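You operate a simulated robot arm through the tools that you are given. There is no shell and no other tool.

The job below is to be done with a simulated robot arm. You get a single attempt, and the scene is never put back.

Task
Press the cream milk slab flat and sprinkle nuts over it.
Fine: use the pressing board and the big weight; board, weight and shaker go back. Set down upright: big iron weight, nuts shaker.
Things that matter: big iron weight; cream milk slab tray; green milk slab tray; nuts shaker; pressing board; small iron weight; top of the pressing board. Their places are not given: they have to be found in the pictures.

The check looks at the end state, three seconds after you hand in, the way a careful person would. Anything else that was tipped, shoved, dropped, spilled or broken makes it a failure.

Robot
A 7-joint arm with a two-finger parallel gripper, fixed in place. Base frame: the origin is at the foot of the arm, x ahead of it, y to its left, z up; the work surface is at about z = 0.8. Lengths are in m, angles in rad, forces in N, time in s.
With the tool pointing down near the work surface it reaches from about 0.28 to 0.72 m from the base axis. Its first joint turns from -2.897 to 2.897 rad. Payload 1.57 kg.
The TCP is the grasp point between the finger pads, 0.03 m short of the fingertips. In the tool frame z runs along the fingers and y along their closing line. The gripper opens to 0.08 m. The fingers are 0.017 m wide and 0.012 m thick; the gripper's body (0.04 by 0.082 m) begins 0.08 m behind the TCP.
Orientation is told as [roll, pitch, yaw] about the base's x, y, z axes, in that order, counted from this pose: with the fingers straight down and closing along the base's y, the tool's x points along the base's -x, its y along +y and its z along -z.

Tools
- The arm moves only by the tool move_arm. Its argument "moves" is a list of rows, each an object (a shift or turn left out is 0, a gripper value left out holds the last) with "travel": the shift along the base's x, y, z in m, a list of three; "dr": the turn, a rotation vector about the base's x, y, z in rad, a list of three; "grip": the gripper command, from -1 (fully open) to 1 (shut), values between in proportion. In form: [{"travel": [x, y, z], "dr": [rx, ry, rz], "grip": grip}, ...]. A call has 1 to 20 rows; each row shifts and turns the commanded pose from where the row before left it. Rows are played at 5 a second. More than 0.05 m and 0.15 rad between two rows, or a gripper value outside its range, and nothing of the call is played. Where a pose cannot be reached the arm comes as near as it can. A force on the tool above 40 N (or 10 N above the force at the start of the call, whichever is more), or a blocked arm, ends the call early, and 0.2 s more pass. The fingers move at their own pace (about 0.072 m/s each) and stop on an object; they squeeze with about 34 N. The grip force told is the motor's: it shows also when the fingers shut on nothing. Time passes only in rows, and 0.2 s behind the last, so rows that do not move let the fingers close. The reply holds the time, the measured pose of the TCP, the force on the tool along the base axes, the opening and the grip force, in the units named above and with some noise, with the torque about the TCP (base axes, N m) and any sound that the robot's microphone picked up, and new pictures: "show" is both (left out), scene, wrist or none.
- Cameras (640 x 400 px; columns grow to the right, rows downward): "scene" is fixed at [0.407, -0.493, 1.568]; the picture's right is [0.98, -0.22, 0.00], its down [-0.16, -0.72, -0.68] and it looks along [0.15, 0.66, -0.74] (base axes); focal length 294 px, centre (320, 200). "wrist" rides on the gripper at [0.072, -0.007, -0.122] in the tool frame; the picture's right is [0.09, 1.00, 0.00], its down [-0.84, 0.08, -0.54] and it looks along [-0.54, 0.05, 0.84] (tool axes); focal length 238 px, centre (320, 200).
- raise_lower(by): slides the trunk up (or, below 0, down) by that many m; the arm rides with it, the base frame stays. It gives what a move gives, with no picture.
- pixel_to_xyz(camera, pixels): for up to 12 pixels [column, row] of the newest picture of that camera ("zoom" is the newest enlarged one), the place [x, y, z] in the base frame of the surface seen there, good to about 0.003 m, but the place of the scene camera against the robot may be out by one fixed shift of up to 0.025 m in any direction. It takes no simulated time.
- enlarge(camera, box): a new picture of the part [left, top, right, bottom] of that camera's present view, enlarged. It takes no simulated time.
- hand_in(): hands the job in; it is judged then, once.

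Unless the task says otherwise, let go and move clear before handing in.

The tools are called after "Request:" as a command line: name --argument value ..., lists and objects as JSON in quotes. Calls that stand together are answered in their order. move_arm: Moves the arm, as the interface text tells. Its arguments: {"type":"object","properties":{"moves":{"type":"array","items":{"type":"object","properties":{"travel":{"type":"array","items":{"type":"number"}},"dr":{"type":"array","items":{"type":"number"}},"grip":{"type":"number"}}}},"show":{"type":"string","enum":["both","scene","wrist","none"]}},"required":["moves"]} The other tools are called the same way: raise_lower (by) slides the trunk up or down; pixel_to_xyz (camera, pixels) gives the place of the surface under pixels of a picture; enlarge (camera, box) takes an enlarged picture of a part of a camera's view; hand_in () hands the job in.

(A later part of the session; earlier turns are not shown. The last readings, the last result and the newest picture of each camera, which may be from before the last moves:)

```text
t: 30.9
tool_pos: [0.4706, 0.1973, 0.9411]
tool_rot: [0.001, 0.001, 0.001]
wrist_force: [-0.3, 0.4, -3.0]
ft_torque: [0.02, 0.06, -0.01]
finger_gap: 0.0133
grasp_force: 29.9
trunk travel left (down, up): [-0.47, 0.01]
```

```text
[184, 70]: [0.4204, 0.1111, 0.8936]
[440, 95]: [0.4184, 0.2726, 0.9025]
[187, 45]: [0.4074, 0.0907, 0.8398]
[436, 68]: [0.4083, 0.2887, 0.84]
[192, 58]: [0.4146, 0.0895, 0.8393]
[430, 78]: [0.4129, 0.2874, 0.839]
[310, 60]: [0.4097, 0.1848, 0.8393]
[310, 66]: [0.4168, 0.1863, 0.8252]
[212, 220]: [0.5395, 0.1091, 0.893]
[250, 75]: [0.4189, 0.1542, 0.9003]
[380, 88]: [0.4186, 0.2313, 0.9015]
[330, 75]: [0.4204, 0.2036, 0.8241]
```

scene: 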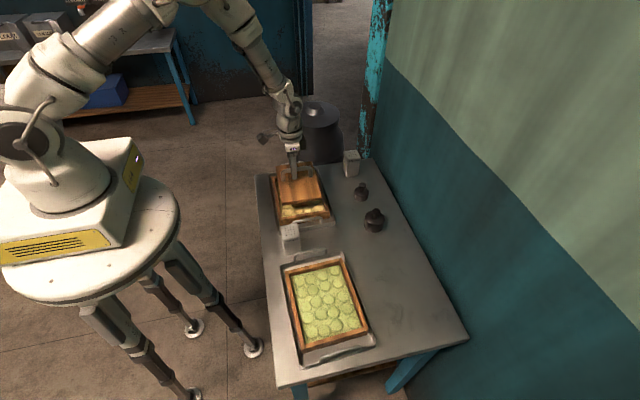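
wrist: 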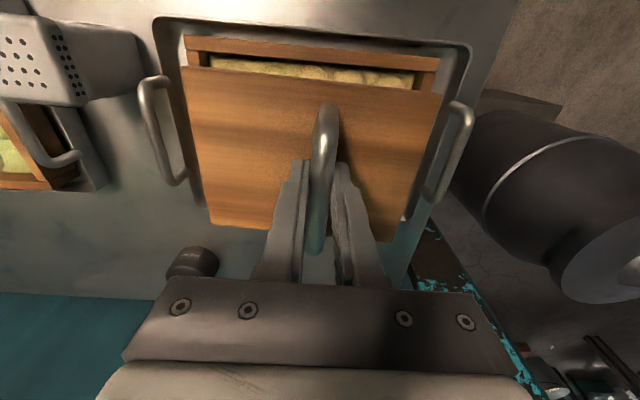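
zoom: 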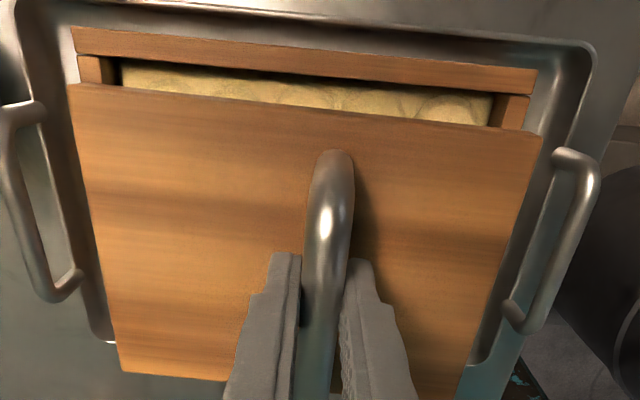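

Request:
pixel_to_xyz --camera "zoom" --pixels '[[85, 70], [108, 72], [114, 72], [121, 72], [520, 105], [503, 105], [497, 105], [490, 108], [300, 70], [300, 76], [300, 82], [76, 35]]'

Request:
pixel_to_xyz --camera "zoom" --pixels '[[72, 88], [75, 92], [537, 138], [300, 115], [120, 365], [110, 300], [535, 75], [80, 100], [528, 150], [200, 105], [440, 130], [510, 230]]'

```text
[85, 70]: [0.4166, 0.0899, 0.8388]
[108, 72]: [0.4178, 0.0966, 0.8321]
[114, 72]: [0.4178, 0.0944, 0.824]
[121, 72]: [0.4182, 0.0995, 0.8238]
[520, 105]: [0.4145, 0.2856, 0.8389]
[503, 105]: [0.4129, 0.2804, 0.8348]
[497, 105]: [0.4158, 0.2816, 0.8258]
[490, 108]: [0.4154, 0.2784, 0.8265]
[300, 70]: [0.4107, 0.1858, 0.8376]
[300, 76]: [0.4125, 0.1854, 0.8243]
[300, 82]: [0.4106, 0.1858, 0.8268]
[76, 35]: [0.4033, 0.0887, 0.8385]
```

```text
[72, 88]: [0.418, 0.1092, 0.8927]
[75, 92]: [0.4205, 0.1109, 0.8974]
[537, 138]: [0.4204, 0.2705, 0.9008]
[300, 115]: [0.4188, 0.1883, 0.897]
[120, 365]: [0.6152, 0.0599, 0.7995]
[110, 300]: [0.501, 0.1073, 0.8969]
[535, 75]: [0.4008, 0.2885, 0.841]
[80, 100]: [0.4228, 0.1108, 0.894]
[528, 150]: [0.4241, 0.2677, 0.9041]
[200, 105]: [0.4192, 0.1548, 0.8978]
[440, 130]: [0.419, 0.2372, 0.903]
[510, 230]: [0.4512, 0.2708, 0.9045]
```

The board (y 0.109–0.271, x 0.4185–0.5415) fits inside the frame (y 0.096–0.281, x 0.4115–0.552) with 7–12 mm on every side. I'll lower it slowly onto the slab.

Request:
move_arm --moves '[{"travel": [0.001, -0.001, -0.02]}, {"travel": [0, 0, -0.015]}, {"travel": [0, 0, -0.006]}, {"travel": [0, 0, -0.004]}, {"travel": [0, 0, 0]}]' --show "wrist"

```text
t: 32.1
tool_pos: [0.4721, 0.197, 0.8952]
tool_rot: [0.0, 0.003, 0.001]
wrist_force: [-0.3, 0.0, -2.8]
ft_torque: [0.02, 0.0, 0.02]
finger_gap: 0.0134
grasp_force: 29.6
trunk travel left (down, up): [-0.47, 0.01]
```

wrist: 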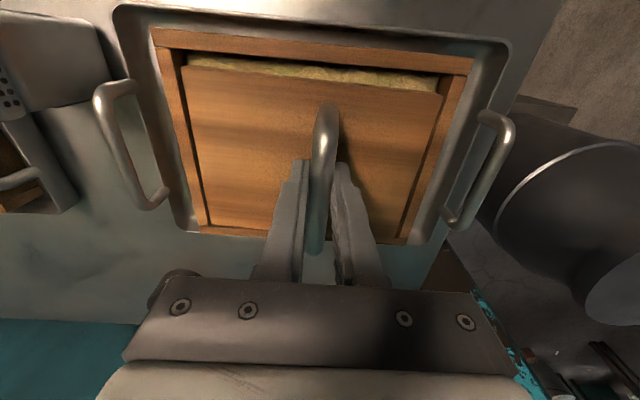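

The board is entering the frame and no contact is felt yet. I'll zoom on the far edge to check clearance there.

Request:
enlarge --camera "wrist" --box '[160, 140, 460, 260]'

Request:
enlarge --camera "wrist" --box '[140, 20, 480, 120]'

```text
2.13 times, centred on (310, 200) of wrist
```

zoom: 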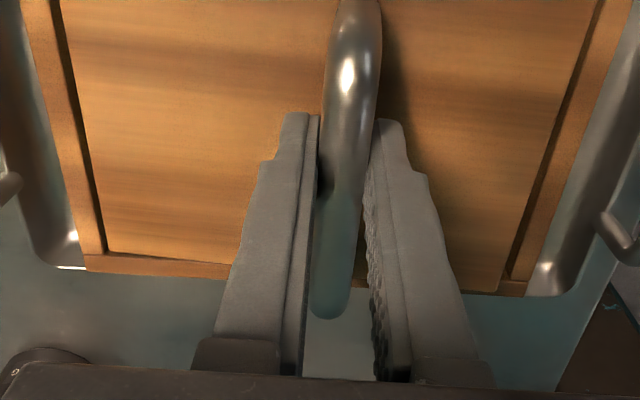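

```text
1.88 times, centred on (310, 70) of wrist
```

zoom: 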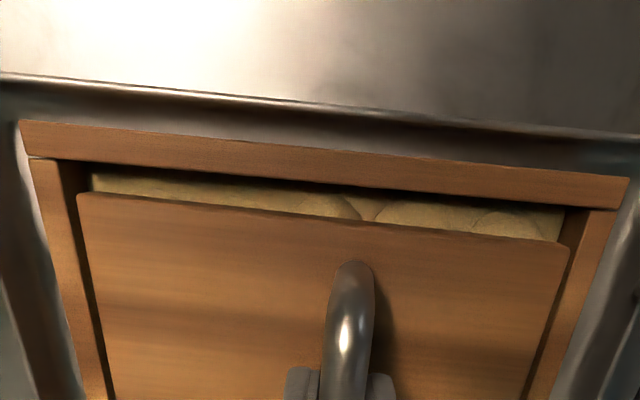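

Request:
pixel_to_xyz --camera "zoom" --pixels '[[78, 197], [564, 250], [85, 160], [572, 212], [300, 218], [300, 185], [95, 350], [540, 345], [580, 240], [70, 220], [62, 250], [600, 230]]'

```text
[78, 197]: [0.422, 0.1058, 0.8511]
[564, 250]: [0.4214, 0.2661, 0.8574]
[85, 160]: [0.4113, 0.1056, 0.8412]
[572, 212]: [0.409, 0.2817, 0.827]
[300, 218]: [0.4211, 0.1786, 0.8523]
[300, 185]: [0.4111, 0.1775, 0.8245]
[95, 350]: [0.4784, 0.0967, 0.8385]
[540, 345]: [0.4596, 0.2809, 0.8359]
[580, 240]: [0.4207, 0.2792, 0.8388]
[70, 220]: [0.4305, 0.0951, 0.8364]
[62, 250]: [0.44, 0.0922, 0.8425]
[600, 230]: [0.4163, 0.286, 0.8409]
```

Gaps are about 10/8 mm in x and 9/14 mm in y; I'll shift 2 mm to +y and lower until the board touches the slab.

Request:
move_arm --moves '[{"travel": [0, 0.002, -0.003]}, {"travel": [0, 0, -0.003]}, {"travel": [0, 0, -0.002]}, {"travel": [0, 0, 0]}]' --show "none"

```text
t: 33.1
tool_pos: [0.4735, 0.1988, 0.8878]
tool_rot: [-0.001, 0.002, 0.001]
wrist_force: [0.8, 1.0, -1.1]
ft_torque: [-0.09, -0.06, 0.07]
finger_gap: 0.013
grasp_force: 29.8
trunk travel left (down, up): [-0.47, 0.01]
```

Force went from -3 to -1.1 N: contact has begun. A couple of millimetres more, then look.

Request:
move_arm --moves '[{"travel": [0, 0, -0.002]}, {"travel": [0, 0, -0.001]}, {"travel": [0, 0, 0]}]' --show "wrist"

```text
t: 33.9
tool_pos: [0.4736, 0.1993, 0.8863]
tool_rot: [0.002, -0.001, 0.001]
wrist_force: [-5.3, 0.5, 25.6]
ft_torque: [0.0, 0.06, 0.03]
finger_gap: 0.0133
grasp_force: 30.1
trunk travel left (down, up): [-0.47, 0.01]
```

wrist: 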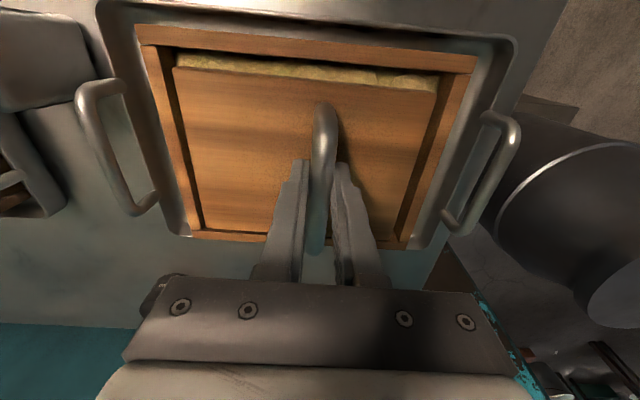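

The board now bears on the slab (25.6 N). I'll ease up 1.5 mm, open the fingers and rise straight up.

Request:
move_arm --moves '[{"travel": [0, 0, 0.0015]}, {"grip": -1}, {"grip": -1}, {"grip": -1}, {"travel": [0, 0, 0.03], "grip": -1}, {"travel": [0, 0, 0.04], "grip": -1}, {"travel": [-0.02, 0, 0.04], "grip": -1}, {"travel": [0, 0, 0], "grip": -1}]' --show "both"

```text
t: 35.7
tool_pos: [0.4536, 0.1953, 0.9929]
tool_rot: [0.001, 0.002, 0.0]
wrist_force: [0.2, 0.0, -0.6]
ft_torque: [0.01, -0.01, 0.0]
finger_gap: 0.08
grasp_force: 0.1
trunk travel left (down, up): [-0.47, 0.01]
```

scene: 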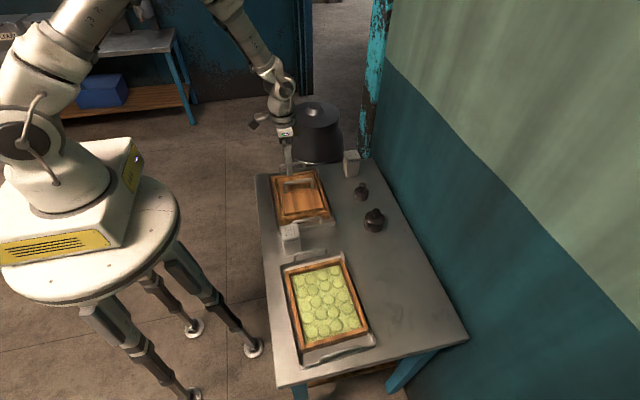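
wrist: 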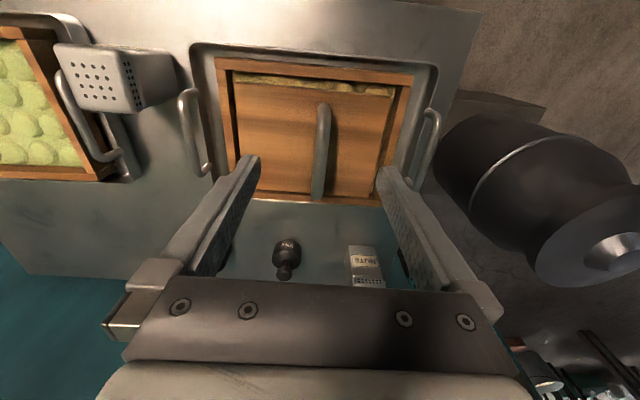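

The board rests inside the frame at wrist (310,135). I'll measure its corners and handle, and zoom to check.

Request:
enlarge --camera "wrist" --box '[190, 40, 450, 210]'

Request:
pixel_to_xyz --camera "wrist" --pixels '[[236, 86], [392, 98], [241, 187], [373, 196], [324, 108], [322, 130], [319, 160], [316, 195], [270, 140], [355, 150], [300, 68], [300, 82]]'

```text
2.35 times, centred on (320, 125) of wrist
```

zoom: 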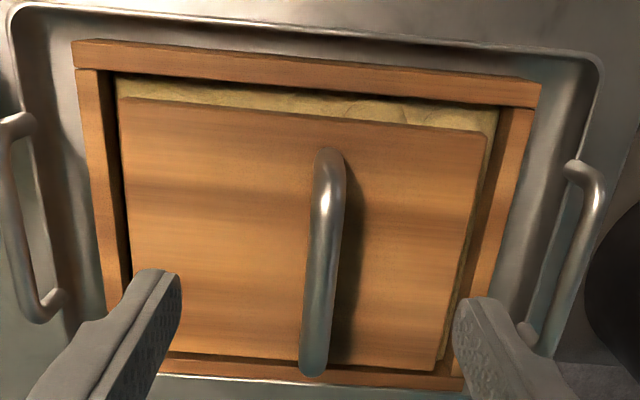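

```text
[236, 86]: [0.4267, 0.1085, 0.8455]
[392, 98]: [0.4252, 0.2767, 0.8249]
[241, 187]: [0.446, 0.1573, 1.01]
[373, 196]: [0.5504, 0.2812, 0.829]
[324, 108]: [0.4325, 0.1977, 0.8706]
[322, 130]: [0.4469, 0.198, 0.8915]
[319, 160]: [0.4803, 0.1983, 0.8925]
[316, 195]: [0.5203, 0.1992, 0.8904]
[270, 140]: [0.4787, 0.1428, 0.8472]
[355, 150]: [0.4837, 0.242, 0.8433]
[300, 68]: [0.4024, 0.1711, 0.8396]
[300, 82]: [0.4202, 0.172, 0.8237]
```

The board sits flat in the frame (top z≈0.845, handle at y≈0.198). Next is the big weight; to reach far and low without full stretch I need the trunk lower, so I'll raise the hand first and then slide the trunk down 0.2 m.

Request:
move_arm --moves '[{"travel": [0.02, -0.02, 0.04]}, {"travel": [0.02, -0.02, 0.04]}, {"travel": [0.0, -0.02, 0.045]}, {"travel": [0.0, -0.02, 0.045]}, {"travel": [0.0, -0.02, 0.045]}, {"travel": [0, 0, 0]}]' --show "none"

Request:
raise_lower --by -0.2

```text
t: 37.1
tool_pos: [0.4935, 0.1001, 1.2099]
tool_rot: [-0.001, 0.002, 0.002]
wrist_force: [0.7, 0.2, 0.6]
ft_torque: [0.04, 0.01, -0.01]
finger_gap: 0.0799
grasp_force: 0.0
trunk travel left (down, up): [-0.47, 0.01]
```

```text
t: 39.3
tool_pos: [0.4934, 0.1006, 1.0093]
tool_rot: [0.0, 0.002, 0.0]
wrist_force: [1.1, -0.5, 0.2]
ft_torque: [-0.01, -0.02, 0.05]
finger_gap: 0.0803
grasp_force: 0.0
trunk travel left (down, up): [-0.27, 0.21]
```

Trunk is 0.08 m below its start, TCP at z≈1.009. I'll move near the big weight for a measured look.

Request:
move_arm --moves '[{"travel": [0.03, -0.03, 0]}, {"travel": [0.03, -0.03, 0]}, {"travel": [0.03, -0.01, -0.02]}, {"travel": [0.02, 0, -0.02]}, {"travel": [0, 0, 0]}]' --show "wrist"

```text
t: 40.5
tool_pos: [0.6043, 0.0282, 0.9676]
tool_rot: [-0.002, 0.003, 0.002]
wrist_force: [0.3, 0.5, 0.9]
ft_torque: [-0.03, -0.01, 0.05]
finger_gap: 0.08
grasp_force: 0.0
trunk travel left (down, up): [-0.27, 0.21]
```

wrist: 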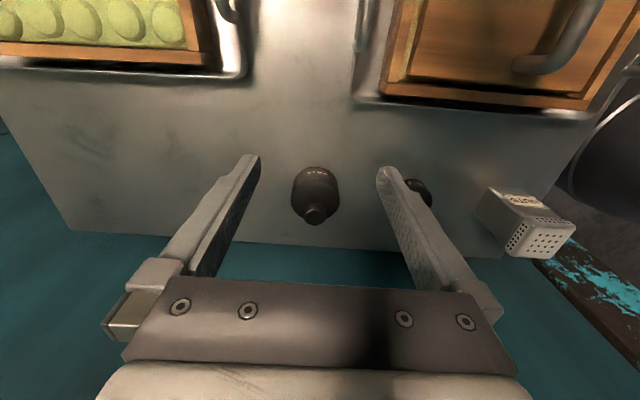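

Request:
enlarge --camera "wrist" --box '[270, 150, 370, 240]'

Request:
pixel_to_xyz --camera "wrist" --pixels '[[315, 169], [292, 195], [339, 195], [315, 185], [315, 207], [315, 214], [315, 222], [307, 214], [324, 214], [300, 215], [332, 215], [315, 200]]'

```text
4.44 times, centred on (320, 195) of wrist
```

zoom: 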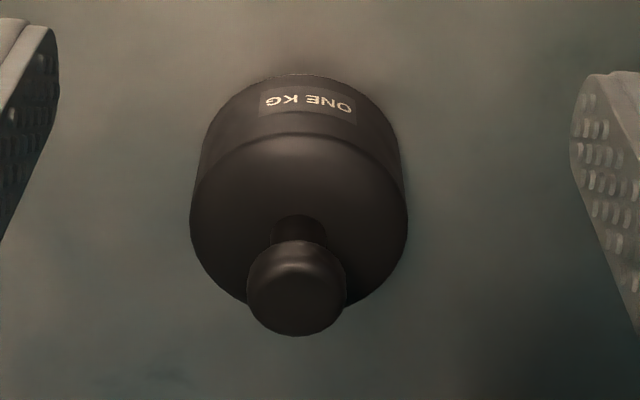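

```text
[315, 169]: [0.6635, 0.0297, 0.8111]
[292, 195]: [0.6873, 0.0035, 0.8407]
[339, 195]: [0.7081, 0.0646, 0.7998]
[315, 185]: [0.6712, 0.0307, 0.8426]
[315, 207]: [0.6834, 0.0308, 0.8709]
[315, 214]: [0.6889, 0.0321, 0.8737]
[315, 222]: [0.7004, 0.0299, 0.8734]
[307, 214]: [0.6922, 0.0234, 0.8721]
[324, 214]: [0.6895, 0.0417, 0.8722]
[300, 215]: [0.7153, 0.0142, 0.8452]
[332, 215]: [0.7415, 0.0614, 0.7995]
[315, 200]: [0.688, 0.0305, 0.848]
```

The big weight's knob is centred near (0.691,0.031), top z≈0.875, body top z≈0.845. I'll turn the gripper by 90° (so it later closes along x, clear of the board handle) while moving above it.

Request:
move_arm --moves '[{"travel": [0.008, 0.0003, 0], "dr": [0, 0, 0.145]}, {"travel": [0.008, 0.0003, 0], "dr": [0, 0, 0.145]}, {"travel": [0.008, 0.0003, 0], "dr": [0, 0, 0.145]}, {"travel": [0.008, 0.0003, 0], "dr": [0, 0, 0.145]}, {"travel": [0.008, 0.0003, 0], "dr": [0, 0, 0.145]}, {"travel": [0.008, 0.0003, 0], "dr": [0, 0, 0.145]}, {"travel": [0.008, 0.0003, 0], "dr": [0, 0, 0.145]}, {"travel": [0.008, 0.0003, 0], "dr": [0, 0, 0.145]}, {"travel": [0.008, 0.0003, 0], "dr": [0, 0, 0.145]}, {"travel": [0.008, 0.0003, 0], "dr": [0, 0, 0.145]}, {"travel": [0.007, 0, 0], "dr": [0, 0, 0.1208]}, {"travel": [0, 0, 0]}]' --show "both"

```text
t: 43.1
tool_pos: [0.6903, 0.0328, 0.9684]
tool_rot: [0.0, 0.003, 1.574]
wrist_force: [-0.3, -0.5, 0.4]
ft_torque: [-0.02, -0.01, 0.0]
finger_gap: 0.0801
grasp_force: 0.0
trunk travel left (down, up): [-0.27, 0.21]
```

scene: 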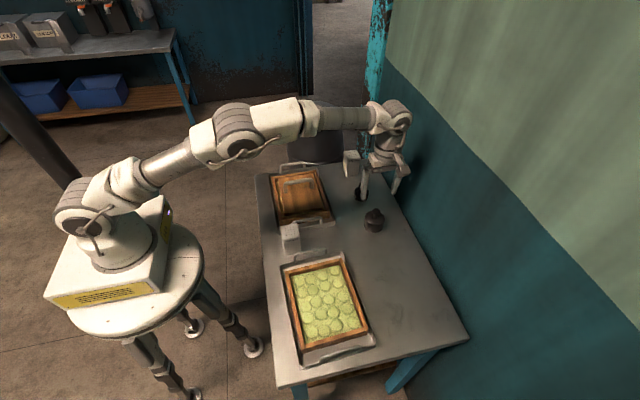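
wrist: 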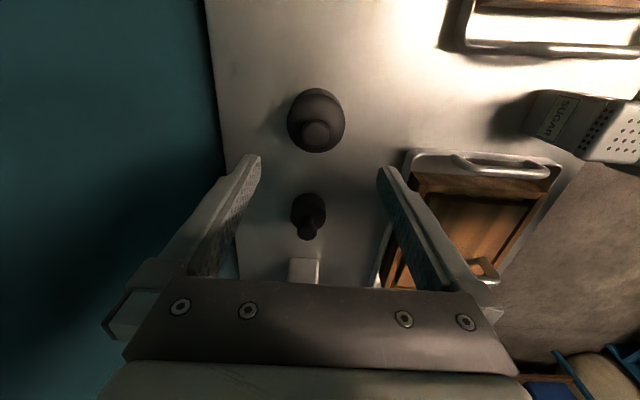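

Now the big weight appears at wrist (315,122). I'll refine the knob position from this view.

Request:
pixel_to_xyz --camera "wrist" --pixels '[[315, 130], [315, 138], [302, 138], [328, 138], [315, 148], [315, 95], [290, 118], [344, 118], [315, 108]]'

Request:
enlarge --camera "wrist" --box '[260, 70, 380, 170]'

```text
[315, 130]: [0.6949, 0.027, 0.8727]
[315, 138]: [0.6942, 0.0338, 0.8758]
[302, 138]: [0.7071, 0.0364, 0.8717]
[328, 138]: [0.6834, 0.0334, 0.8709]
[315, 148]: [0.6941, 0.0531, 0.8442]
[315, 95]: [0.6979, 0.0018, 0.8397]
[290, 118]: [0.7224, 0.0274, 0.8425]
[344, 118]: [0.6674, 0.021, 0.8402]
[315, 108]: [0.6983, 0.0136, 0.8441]
```

```text
4.00 times, centred on (320, 120) of wrist
```

zoom: 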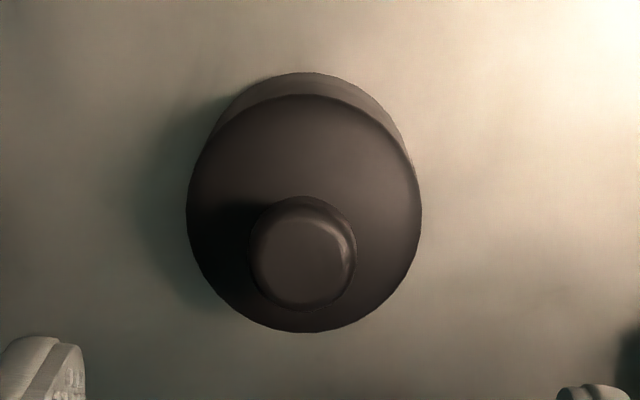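

Knob centre is (0.695,0.032), body radius ≈0.028. I'll shift 4 mm and descend to z≈0.882 so the tips stay above the body's shoulder.

Request:
move_arm --moves '[{"travel": [0.0045, 0, -0.03]}, {"travel": [0, 0, -0.03]}, {"travel": [0, 0, -0.02]}, {"travel": [0, 0, -0.006]}, {"travel": [0, 0, 0]}]' --show "wrist"

```text
t: 44.3
tool_pos: [0.6944, 0.0322, 0.8836]
tool_rot: [0.0, 0.001, 1.57]
wrist_force: [-0.2, 0.5, 0.0]
ft_torque: [0.02, -0.01, -0.02]
finger_gap: 0.08
grasp_force: 0.0
trunk travel left (down, up): [-0.27, 0.21]
```

wrist: 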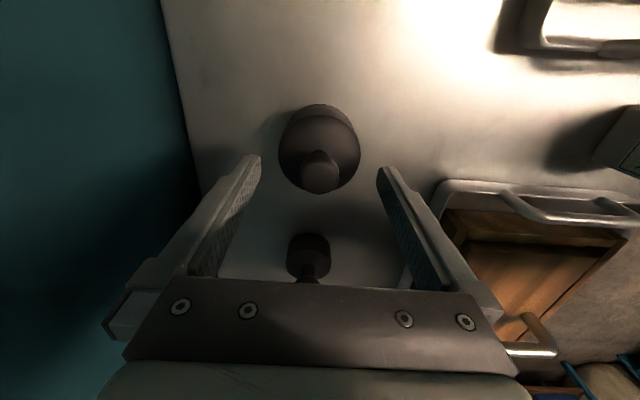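

The knob is at wrist (320,172), between the fingers. I'll check its position against the TCP once more before closing.

Request:
pixel_to_xyz --camera "wrist" --pixels '[[320, 165], [320, 172], [320, 180], [308, 172], [333, 172], [320, 190], [320, 150], [320, 108]]'

Request:
enlarge --camera "wrist" --box '[240, 90, 400, 230]'

```text
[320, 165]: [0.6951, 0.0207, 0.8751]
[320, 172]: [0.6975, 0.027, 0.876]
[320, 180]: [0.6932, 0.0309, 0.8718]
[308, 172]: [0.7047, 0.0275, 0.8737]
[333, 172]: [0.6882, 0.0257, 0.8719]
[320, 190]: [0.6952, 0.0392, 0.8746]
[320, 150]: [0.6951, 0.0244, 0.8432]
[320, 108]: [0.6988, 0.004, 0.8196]
```

```text
2.86 times, centred on (320, 160) of wrist
```

zoom: 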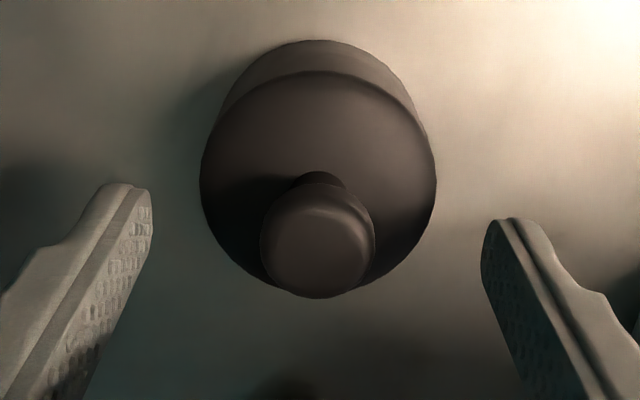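

Knob centre ≈(0.695,0.030) matches the TCP. Closing the gripper.

Request:
move_arm --moves '[{"travel": [0, -0.001, 0], "grip": 1}, {"grip": 1}, {"grip": 1}, {"grip": 1}, {"grip": 1}]' --show "wrist"

```text
t: 45.5
tool_pos: [0.6948, 0.0323, 0.8843]
tool_rot: [0.001, 0.003, 1.57]
wrist_force: [0.8, -0.3, 0.3]
ft_torque: [0.02, -0.07, 0.01]
finger_gap: 0.0255
grasp_force: 33.7
trunk travel left (down, up): [-0.27, 0.21]
```

wrist: 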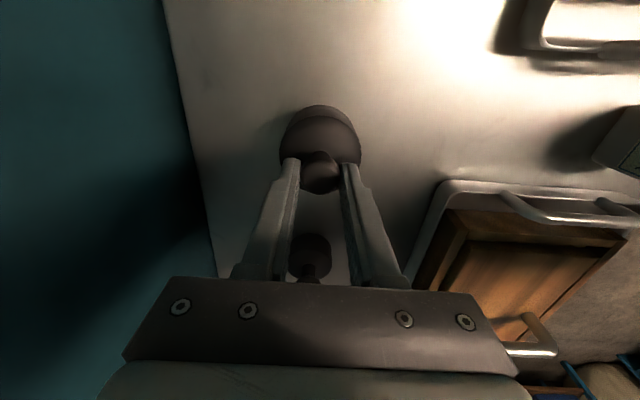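

The knob is gripped (gap 0.0255 m). I'll lift gently 2 cm and check the force.

Request:
move_arm --moves '[{"travel": [0, 0, 0.005]}, {"travel": [0, 0, 0.01]}, {"travel": [0, 0, 0.01]}, {"travel": [0, 0, 0]}]' --show "wrist"

```text
t: 46.5
tool_pos: [0.6942, 0.0323, 0.9076]
tool_rot: [0.003, 0.001, 1.571]
wrist_force: [-0.1, 0.2, -10.2]
ft_torque: [0.0, 0.02, 0.03]
finger_gap: 0.0255
grasp_force: 33.7
trunk travel left (down, up): [-0.27, 0.21]
```

wrist: 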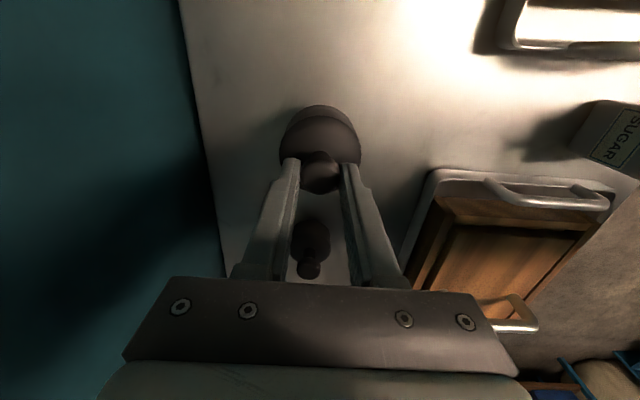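

The weight hangs securely (-10 N). I'll carry it up and over to above the free part of the board, at about (0.485,0.153).

Request:
move_arm --moves '[{"travel": [-0.015, 0.005, 0.035]}, {"travel": [-0.02, 0.01, 0.035]}, {"travel": [-0.035, 0.0212, 0.01]}, {"travel": [-0.035, 0.0212, 0]}, {"travel": [-0.035, 0.0212, 0]}, {"travel": [-0.035, 0.0212, 0]}, {"travel": [-0.035, 0.0212, 0]}, {"travel": [0, 0, 0]}, {"travel": [0, 0, 0]}]' --show "both"

```text
t: 48.5
tool_pos: [0.484, 0.1527, 0.99]
tool_rot: [0.001, 0.002, 1.57]
wrist_force: [0.9, 0.2, -9.5]
ft_torque: [0.01, 0.02, -0.02]
finger_gap: 0.0254
grasp_force: 33.8
trunk travel left (down, up): [-0.27, 0.21]
```

scene: 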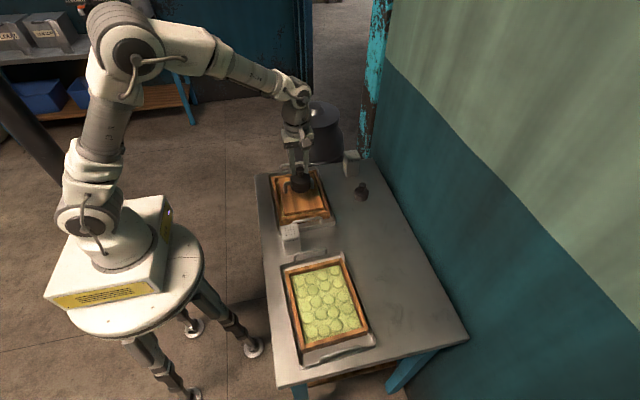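
wrist: 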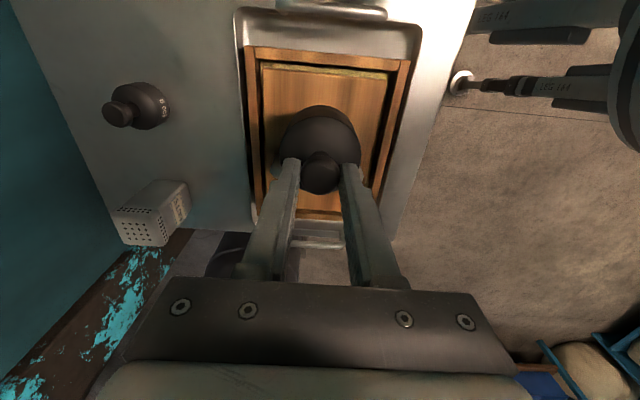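

The weight is above the board's free half (wrist (320,140)). I'll lower to near contact and check.

Request:
move_arm --moves '[{"travel": [0.001, 0, -0.025]}, {"travel": [0, 0, -0.02]}, {"travel": [0, 0, 0]}]' --show "wrist"

Request:
enlarge --camera "wrist" --box '[220, 40, 440, 230]'

Request:
enlarge --camera "scene" --box '[250, 150, 350, 250]'

```text
t: 49.3
tool_pos: [0.484, 0.1524, 0.9439]
tool_rot: [0.001, 0.001, 1.569]
wrist_force: [0.1, -0.5, -10.5]
ft_torque: [-0.02, 0.03, 0.01]
finger_gap: 0.0258
grasp_force: 34.1
trunk travel left (down, up): [-0.27, 0.21]
```

wrist: 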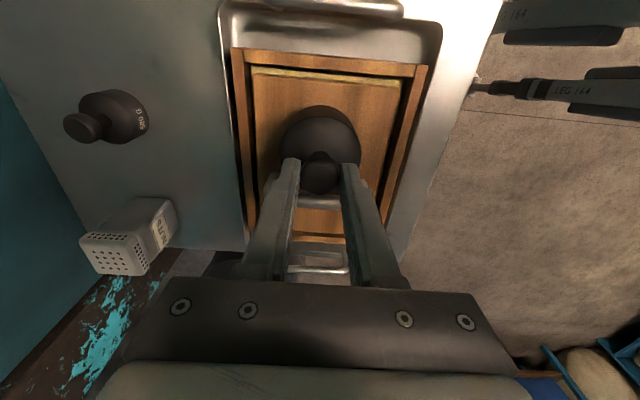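

```text
2.11 times, centred on (330, 135) of wrist
```

zoom: 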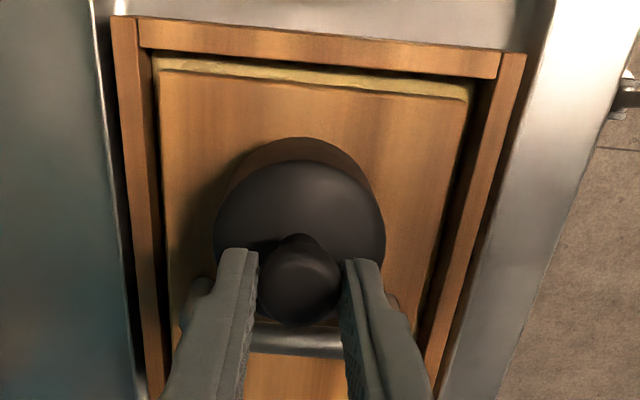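

```text
4.00 times, centred on (300, 200) of scene
```

zoom: 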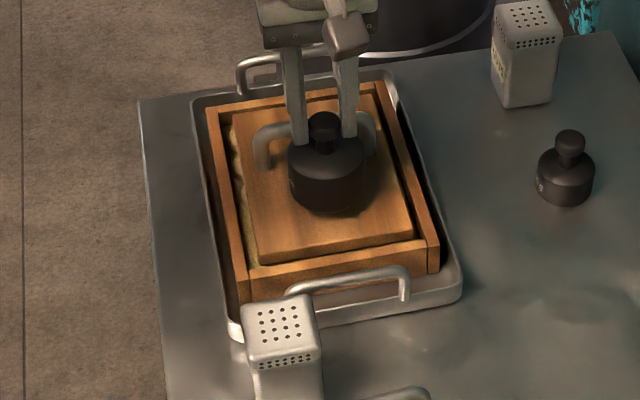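

The weight clears the handle and frame. Lowering slowly to contact (expected at TCP z≈0.929).

Request:
move_arm --moves '[{"travel": [0, 0, -0.007]}, {"travel": [0, 0, -0.004]}, {"travel": [0, 0, -0.002]}, {"travel": [0, 0, 0]}]' --show "none"

```text
t: 50.3
tool_pos: [0.4874, 0.1511, 0.9294]
tool_rot: [-0.001, 0.002, 1.571]
wrist_force: [-0.1, -0.6, -10.5]
ft_torque: [0.03, -0.03, -0.01]
finger_gap: 0.0256
grasp_force: 33.8
trunk travel left (down, up): [-0.27, 0.21]
```

Request:
move_arm --moves '[{"travel": [0, 0, -0.0015]}, {"travel": [0, 0, -0.0015]}, {"travel": [0, 0, 0]}]' --show "none"

```text
t: 51.1
tool_pos: [0.4868, 0.1514, 0.929]
tool_rot: [-0.005, 0.001, 1.571]
wrist_force: [-0.1, -1.4, 12.3]
ft_torque: [-0.34, 0.16, 0.02]
finger_gap: 0.0258
grasp_force: 33.8
trunk travel left (down, up): [-0.27, 0.21]
```

Force turned to +12 N: the weight stands on the board. I'll ease up 1 mm, open, and rise.

Request:
move_arm --moves '[{"travel": [0, 0, 0.001]}, {"grip": -0.2}, {"grip": -0.2}, {"grip": -0.5}, {"travel": [0, 0, 0.02], "grip": -0.5}, {"travel": [0, 0, 0.03], "grip": -1}, {"travel": [0, -0.02, 0.04], "grip": -1}, {"travel": [0, 0, 0], "grip": -1}]' --show "both"

```text
t: 52.9
tool_pos: [0.4844, 0.1323, 1.018]
tool_rot: [-0.002, 0.002, 1.571]
wrist_force: [0.4, 0.7, -0.1]
ft_torque: [0.01, -0.02, 0.0]
finger_gap: 0.0801
grasp_force: 0.0
trunk travel left (down, up): [-0.27, 0.21]
```

scene: 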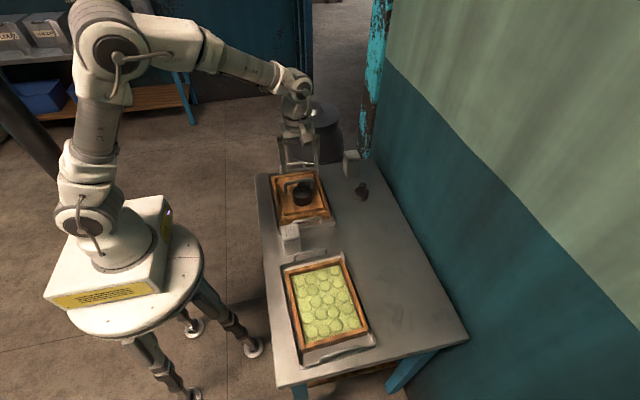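
wrist: 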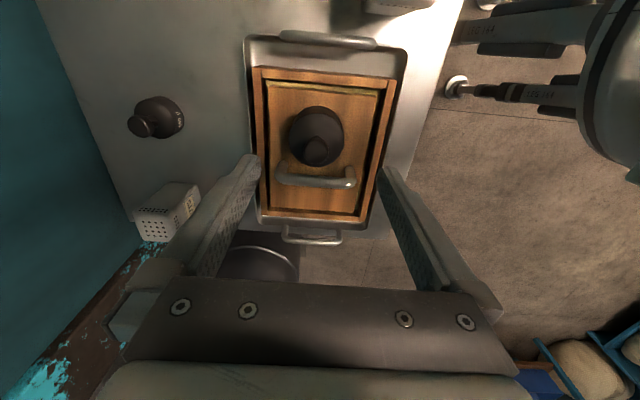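

The weight stands alone on the board at wrist (316,135). I'll measure the board's height now and again after some waiting to see the pressing.

Request:
pixel_to_xyz --camera "wrist" --pixels '[[280, 100], [360, 105], [275, 160], [360, 150], [300, 195], [340, 200], [285, 200], [316, 150], [325, 82], [300, 180], [340, 183], [265, 215]]'

Request:
move_arm --moves '[{"travel": [0, 0, 0]}, {"travel": [0, 0, 0]}, {"travel": [0, 0, 0]}, {"travel": [0, 0, 0]}, {"travel": [0, 0, 0]}, {"travel": [0, 0, 0]}, {"travel": [0, 0, 0]}, {"travel": [0, 0, 0]}, {"travel": [0, 0, 0]}, {"travel": [0, 0, 0]}]' --show "wrist"

Request:
pixel_to_xyz --camera "wrist" --pixels '[[280, 100], [360, 105], [275, 160], [360, 150], [300, 195], [340, 200], [285, 200], [316, 150], [325, 82], [300, 180], [340, 183], [265, 215]]'

```text
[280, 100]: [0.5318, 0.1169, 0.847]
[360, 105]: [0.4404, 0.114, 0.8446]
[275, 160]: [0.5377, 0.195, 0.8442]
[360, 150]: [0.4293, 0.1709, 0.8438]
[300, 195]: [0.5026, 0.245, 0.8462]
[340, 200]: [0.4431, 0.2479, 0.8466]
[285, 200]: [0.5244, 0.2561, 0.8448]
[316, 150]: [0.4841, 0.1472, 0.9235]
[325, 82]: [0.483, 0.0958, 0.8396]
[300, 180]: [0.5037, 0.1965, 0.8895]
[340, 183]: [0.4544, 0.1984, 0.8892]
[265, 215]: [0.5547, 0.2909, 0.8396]
```

```text
t: 55.1
tool_pos: [0.4835, 0.1319, 1.0173]
tool_rot: [0.0, 0.003, 1.57]
wrist_force: [-0.2, -1.4, -0.2]
ft_torque: [-0.02, 0.01, -0.05]
finger_gap: 0.0799
grasp_force: 0.1
trunk travel left (down, up): [-0.27, 0.21]
```

wrist: 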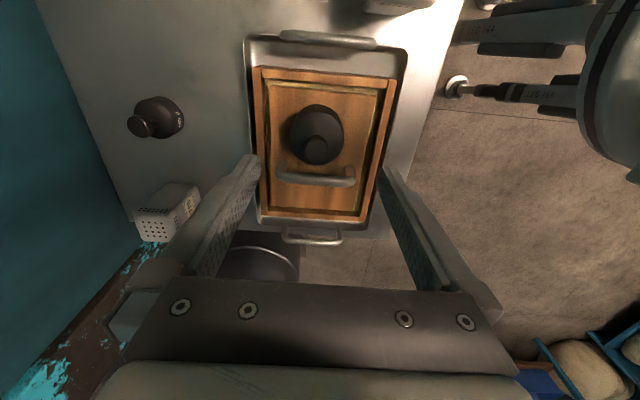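

```text
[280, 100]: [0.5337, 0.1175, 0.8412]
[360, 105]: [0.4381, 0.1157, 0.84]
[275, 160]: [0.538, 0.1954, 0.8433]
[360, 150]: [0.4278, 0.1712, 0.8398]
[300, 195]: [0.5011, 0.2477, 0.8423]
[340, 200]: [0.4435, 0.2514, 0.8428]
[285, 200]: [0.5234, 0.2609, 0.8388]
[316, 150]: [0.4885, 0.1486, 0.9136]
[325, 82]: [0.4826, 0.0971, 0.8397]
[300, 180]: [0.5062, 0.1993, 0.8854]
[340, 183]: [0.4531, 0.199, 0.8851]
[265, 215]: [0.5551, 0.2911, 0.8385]
```

The board has sunk from z≈0.845 to ≈0.841: pressing is progressing. I'll wait longer.

Request:
move_arm --moves '[{"travel": [0, 0, 0]}, {"travel": [0, 0, 0]}, {"travel": [0, 0, 0]}, {"travel": [0, 0, 0]}, {"travel": [0, 0, 0]}, {"travel": [0, 0, 0]}, {"travel": [0, 0, 0]}, {"travel": [0, 0, 0]}, {"travel": [0, 0, 0]}, {"travel": [0, 0, 0]}, {"travel": [0, 0, 0]}, {"travel": [0, 0, 0]}, {"travel": [0, 0, 0]}, {"travel": [0, 0, 0]}, {"travel": [0, 0, 0]}, {"travel": [0, 0, 0]}, {"travel": [0, 0, 0]}, {"travel": [0, 0, 0]}, {"travel": [0, 0, 0]}, {"travel": [0, 0, 0]}]' --show "wrist"

Request:
pixel_to_xyz --camera "wrist" --pixels '[[280, 100], [360, 105], [275, 160], [360, 150], [300, 195], [340, 200], [285, 200], [316, 150], [325, 82], [300, 180], [340, 183], [265, 215]]'

Request:
enlarge --camera "wrist" --box '[230, 50, 420, 240]'

```text
t: 59.3
tool_pos: [0.4838, 0.1338, 1.0181]
tool_rot: [0.0, 0.002, 1.571]
wrist_force: [0.1, -0.2, 0.8]
ft_torque: [-0.02, -0.01, -0.02]
finger_gap: 0.0798
grasp_force: 0.1
trunk travel left (down, up): [-0.27, 0.21]
```

wrist: 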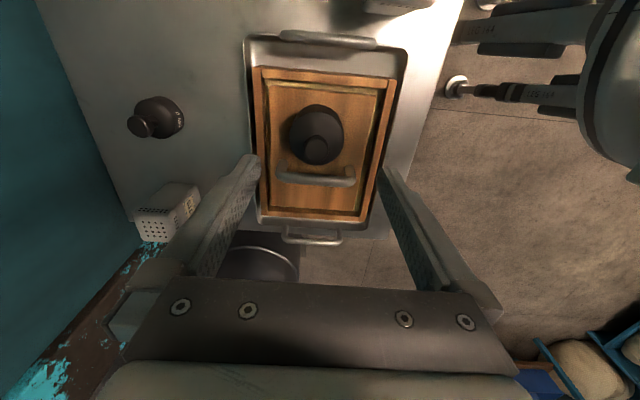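

```text
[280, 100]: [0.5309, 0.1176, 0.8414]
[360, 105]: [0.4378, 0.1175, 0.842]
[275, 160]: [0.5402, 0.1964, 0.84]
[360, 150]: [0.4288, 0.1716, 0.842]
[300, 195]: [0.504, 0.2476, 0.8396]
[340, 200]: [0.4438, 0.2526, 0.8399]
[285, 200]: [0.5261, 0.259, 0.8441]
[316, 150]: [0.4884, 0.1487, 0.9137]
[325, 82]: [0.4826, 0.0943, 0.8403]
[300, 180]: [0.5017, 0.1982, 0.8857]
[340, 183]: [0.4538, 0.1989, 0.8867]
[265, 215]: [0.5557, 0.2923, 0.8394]
```

```text
2.11 times, centred on (325, 145) of wrist
```

zoom: 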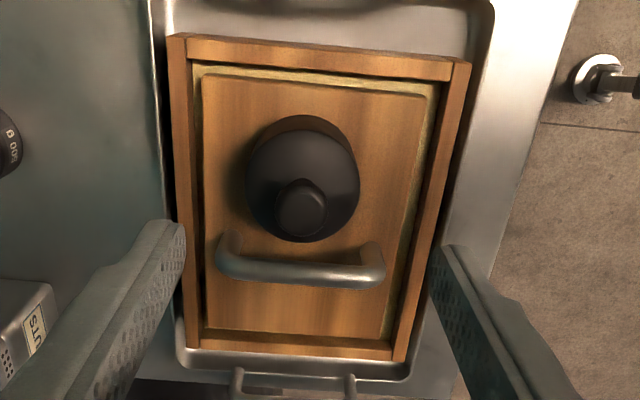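

The board height has settled at z≈0.841 (pressed ~4 mm). While the weight keeps pressing, I'll use the time to rehearse, empty-handed and high up, the tilt-and-roll needed later for the shaker; first unwinding the yaw.

Request:
move_arm --moves '[{"travel": [0, -0.003, 0.02], "dr": [0, 0, -0.1428]}, {"travel": [0, -0.003, 0.02], "dr": [0, 0, -0.1428]}, {"travel": [0, -0.003, 0.02], "dr": [0, 0, -0.1428]}, {"travel": [-0.003, -0.003, 0.02], "dr": [0, 0, -0.1428]}, {"travel": [-0.003, -0.003, 0.02], "dr": [0, 0, -0.1428]}, {"travel": [-0.003, -0.003, 0.02], "dr": [0, 0, -0.1428]}, {"travel": [-0.003, -0.003, 0.02], "dr": [0, 0, -0.1428]}, {"travel": [-0.003, -0.003, 0.0], "dr": [0, 0, -0.1428]}, {"travel": [-0.003, -0.003, 0.0], "dr": [0, 0, -0.1428]}, {"travel": [-0.003, -0.003, 0.0], "dr": [0, 0, -0.1428]}, {"travel": [0, 0, 0.0], "dr": [0, 0, -0.1428]}, {"travel": [0, 0, 0]}]' --show "wrist"

```text
t: 61.9
tool_pos: [0.465, 0.1019, 1.1584]
tool_rot: [-0.001, 0.001, -0.002]
wrist_force: [1.0, -0.1, 0.8]
ft_torque: [0.0, 0.03, 0.01]
finger_gap: 0.0802
grasp_force: 0.2
trunk travel left (down, up): [-0.27, 0.21]
```

wrist: 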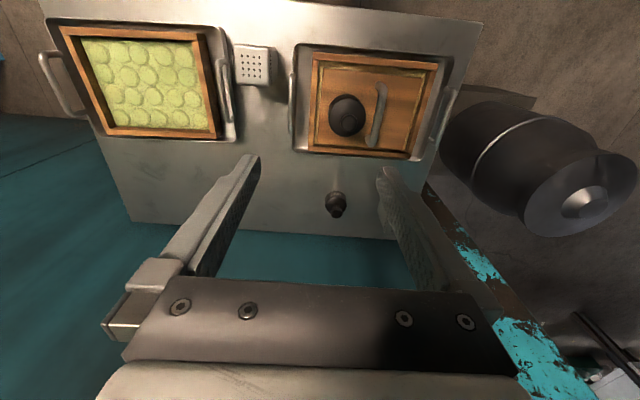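

Yaw is back to 0. Now I'll tilt the tool 45° outward, in place, at z≈1.16.

Request:
move_arm --moves '[{"travel": [0, 0, 0], "dr": [0, -0.131, 0]}, {"travel": [0, 0, 0], "dr": [0, -0.131, 0]}, {"travel": [0, 0, 0], "dr": [0, -0.131, 0]}, {"travel": [0, 0, 0], "dr": [0, -0.131, 0]}, {"travel": [0, 0, 0], "dr": [0, -0.131, 0]}, {"travel": [0, 0, 0], "dr": [0, -0.131, 0]}, {"travel": [0, 0, 0]}]' --show "both"

```text
t: 63.5
tool_pos: [0.4638, 0.1021, 1.1588]
tool_rot: [0.001, -0.786, 0.0]
wrist_force: [-0.2, 0.0, -0.6]
ft_torque: [0.01, -0.02, 0.0]
finger_gap: 0.0802
grasp_force: 0.0
trunk travel left (down, up): [-0.27, 0.21]
```

scene: 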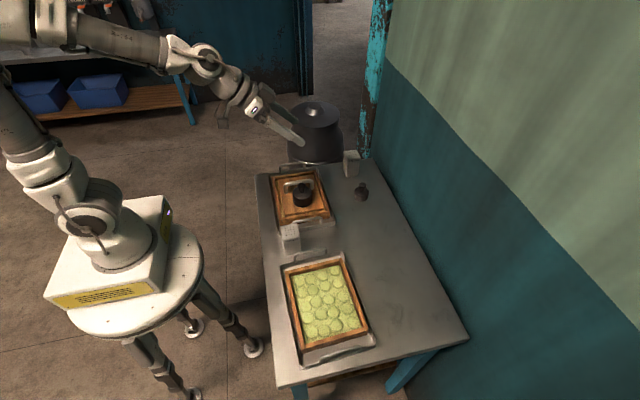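
wrist: 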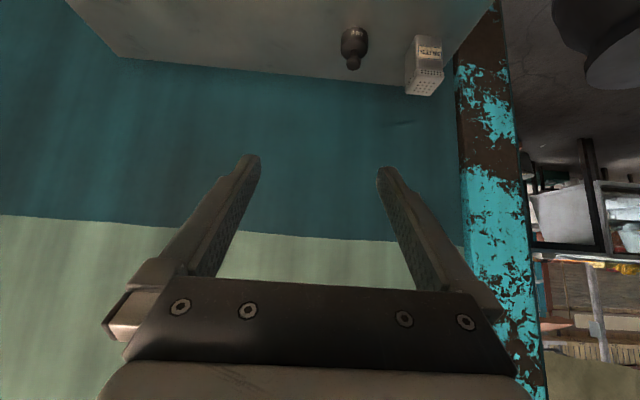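

The 45° tilt works. Now I'll rehearse the roll about the tool axis, half first.

Request:
move_arm --moves '[{"dr": [-0.104, 0, 0.104]}, {"dr": [-0.104, 0, 0.104]}, {"dr": [-0.104, 0, 0.104]}, {"dr": [-0.104, 0, 0.104]}, {"dr": [-0.104, 0, 0.104]}, {"dr": [-0.104, 0, 0.104]}, {"dr": [-0.104, 0, 0.104]}, {"dr": [-0.104, 0, 0.104]}, {"dr": [-0.104, 0, 0.104]}, {"dr": [-0.104, 0, 0.104]}, {"dr": [-0.104, 0, 0.104]}, {"dr": [-0.104, 0, 0.104]}, {"dr": [-0.104, 0, 0.104]}, {"dr": [-0.104, 0, 0.104]}, {"dr": [-0.104, 0, 0.104]}, {"dr": [-0.104, 0, 0.104]}, {"dr": [-0.104, 0, 0.104]}, {"dr": [-0.104, 0, 0.104]}]' --show "scene"

```text
t: 67.3
tool_pos: [0.4643, 0.102, 1.1585]
tool_rot: [-0.44, 0.674, 2.494]
wrist_force: [0.0, -0.3, 0.2]
ft_torque: [0.02, 0.03, -0.02]
finger_gap: 0.0799
grasp_force: 0.0
trunk travel left (down, up): [-0.27, 0.21]
```

scene: 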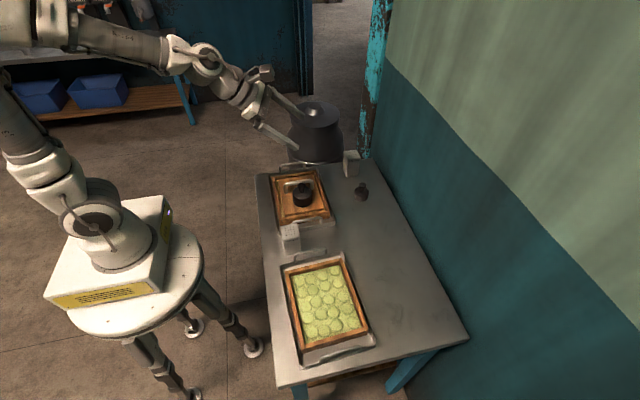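

A roll of 2.65 rad in this direction works. I'll finish to a full half-turn and then rehearse raising the tool toward horizontal.

Request:
move_arm --moves '[{"dr": [-0.0875, 0, 0.0875]}, {"dr": [-0.0875, 0, 0.0875]}, {"dr": [-0.0875, 0, 0.0875]}, {"dr": [-0.0875, 0, 0.0875]}, {"dr": [0, -0.13, 0]}, {"dr": [0, -0.13, 0]}, {"dr": [0, -0.13, 0]}, {"dr": [0, -0.13, 0]}, {"dr": [0, -0.13, 0]}, {"dr": [0, -0.13, 0]}, {"dr": [0, 0, 0]}]' --show "both"

```text
t: 69.7
tool_pos: [0.477, 0.1088, 1.1632]
tool_rot: [0.225, 1.566, -2.916]
wrist_force: [-0.3, 0.3, 0.0]
ft_torque: [0.01, -0.02, 0.01]
finger_gap: 0.0799
grasp_force: 0.0
out of reach, approached as far as the arm can: row 10
trunk travel left (down, up): [-0.27, 0.21]
```

scene: 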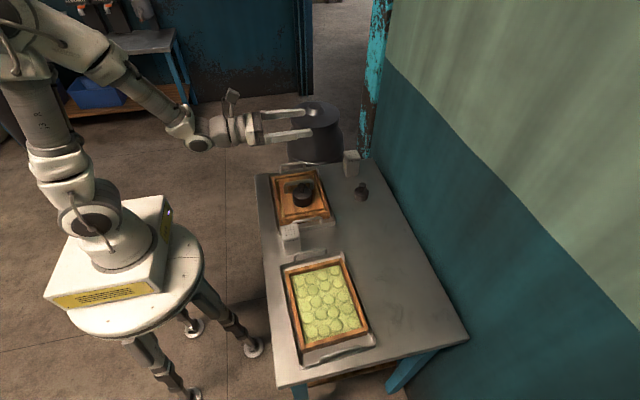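
wrist: 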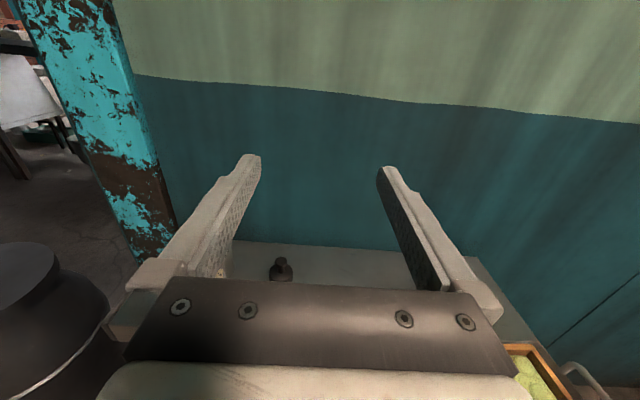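

The full half-turn roll and raising to horizontal both work, which confirms the pour is feasible. Now I'll reverse the rehearsal back to tool-down.

Request:
move_arm --moves '[{"dr": [0, 0.13, 0]}, {"dr": [0, 0.13, 0]}, {"dr": [0, 0.13, 0]}, {"dr": [0, 0.13, 0]}, {"dr": [0, 0.13, 0]}, {"dr": [0, 0.13, 0]}, {"dr": [0.0875, 0, -0.0875]}, {"dr": [0.0875, 0, -0.0875]}, {"dr": [0.0875, 0, -0.0875]}, {"dr": [0.0875, 0, -0.0875]}, {"dr": [0.104, 0, -0.104]}, {"dr": [0.104, 0, -0.104]}, {"dr": [0.104, 0, -0.104]}, {"dr": [0.104, 0, -0.104]}, {"dr": [0.104, 0, -0.104]}, {"dr": [0.104, 0, -0.104]}, {"dr": [0.104, 0, -0.104]}, {"dr": [0.104, 0, -0.104]}, {"dr": [0.104, 0, -0.104]}, {"dr": [0.104, 0, -0.104]}]' --show "none"

Request:
move_arm --moves '[{"dr": [0.104, 0, -0.104]}, {"dr": [0.104, 0, -0.104]}, {"dr": [0.104, 0, -0.104]}, {"dr": [0.104, 0, -0.104]}, {"dr": [0.104, 0, -0.104]}, {"dr": [0.104, 0, -0.104]}, {"dr": [0.104, 0, -0.104]}, {"dr": [0.104, 0, -0.104]}, {"dr": [0, 0.131, 0]}, {"dr": [0, 0.131, 0]}, {"dr": [0, 0.131, 0]}, {"dr": [0, 0.131, 0]}, {"dr": [0, 0.131, 0]}, {"dr": [0, 0.131, 0]}, {"dr": [0, 0, 0]}]' --show "wrist"

```text
t: 73.9
tool_pos: [0.4757, 0.1089, 1.1618]
tool_rot: [-0.746, -0.276, 1.282]
wrist_force: [-0.4, 0.0, 0.4]
ft_torque: [-0.02, 0.0, 0.03]
finger_gap: 0.0802
grasp_force: 0.0
trunk travel left (down, up): [-0.27, 0.21]
```

```text
t: 77.1
tool_pos: [0.4779, 0.1075, 1.162]
tool_rot: [0.002, 0.004, 0.003]
wrist_force: [0.2, -0.5, -0.1]
ft_torque: [0.0, 0.01, 0.03]
finger_gap: 0.08
grasp_force: 0.1
trunk travel left (down, up): [-0.27, 0.21]
```

wrist: 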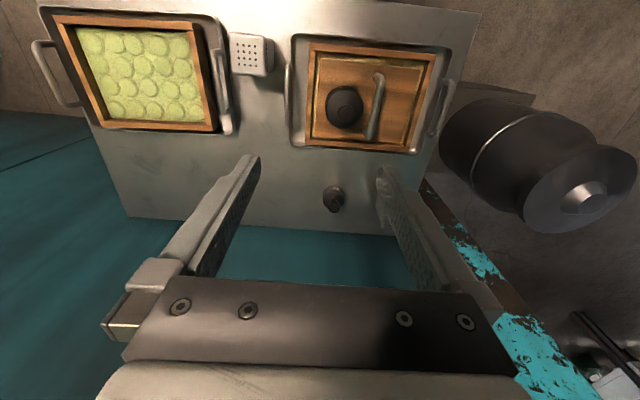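

Tool is vertical again. The weight has pressed for about 25 s; now I'll go above it with the gripper turned 90° to take it off.

Request:
move_arm --moves '[{"travel": [0.001, 0.004, -0.012], "dr": [0, 0, 0.1428]}, {"travel": [0.001, 0.004, -0.012], "dr": [0, 0, 0.1428]}, {"travel": [0.001, 0.004, -0.012], "dr": [0, 0, 0.1428]}, {"travel": [0.001, 0.004, -0.012], "dr": [0, 0, 0.1428]}, {"travel": [0.001, 0.004, -0.012], "dr": [0, 0, 0.1428]}, {"travel": [0.001, 0.004, -0.012], "dr": [0, 0, 0.1428]}, {"travel": [0.001, 0.004, -0.012], "dr": [0, 0, 0.1428]}, {"travel": [0.001, 0.004, -0.012], "dr": [0, 0, 0.1428]}, {"travel": [0.001, 0.004, -0.012], "dr": [0, 0, 0.1428]}, {"travel": [0, 0.004, -0.012], "dr": [0, 0, 0.1428]}, {"travel": [0, 0.003, -0.02], "dr": [0, 0, 0.1428]}, {"travel": [0, 0, 0]}]' --show "wrist"

Request:
pixel_to_xyz --camera "wrist" --pixels '[[315, 140], [315, 148], [315, 156], [305, 150], [328, 150], [290, 130], [342, 130], [280, 100], [300, 195]]'

Request:
enlarge --camera "wrist" --box '[230, 50, 420, 240]'

```text
t: 79.7
tool_pos: [0.4866, 0.1528, 1.021]
tool_rot: [0.001, 0.0, 1.573]
wrist_force: [0.5, 0.0, 0.0]
ft_torque: [0.0, -0.01, -0.04]
finger_gap: 0.0798
grasp_force: 0.0
trunk travel left (down, up): [-0.27, 0.21]
```

wrist: 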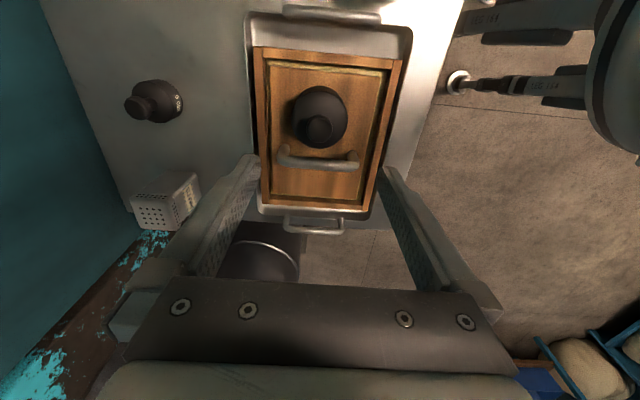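

```text
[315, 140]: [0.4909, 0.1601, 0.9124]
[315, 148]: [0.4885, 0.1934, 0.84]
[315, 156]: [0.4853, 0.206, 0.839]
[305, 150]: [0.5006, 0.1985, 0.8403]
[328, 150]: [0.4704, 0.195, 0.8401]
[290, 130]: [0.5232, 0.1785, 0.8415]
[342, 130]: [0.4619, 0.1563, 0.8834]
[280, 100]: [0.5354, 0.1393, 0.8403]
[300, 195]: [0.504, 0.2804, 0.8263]
```

```text
2.11 times, centred on (325, 145) of wrist
```

zoom: 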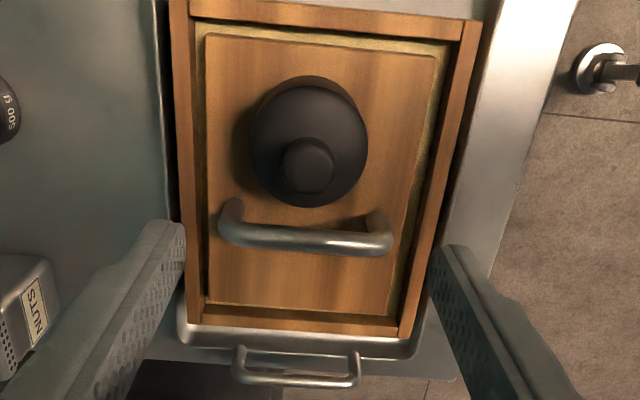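

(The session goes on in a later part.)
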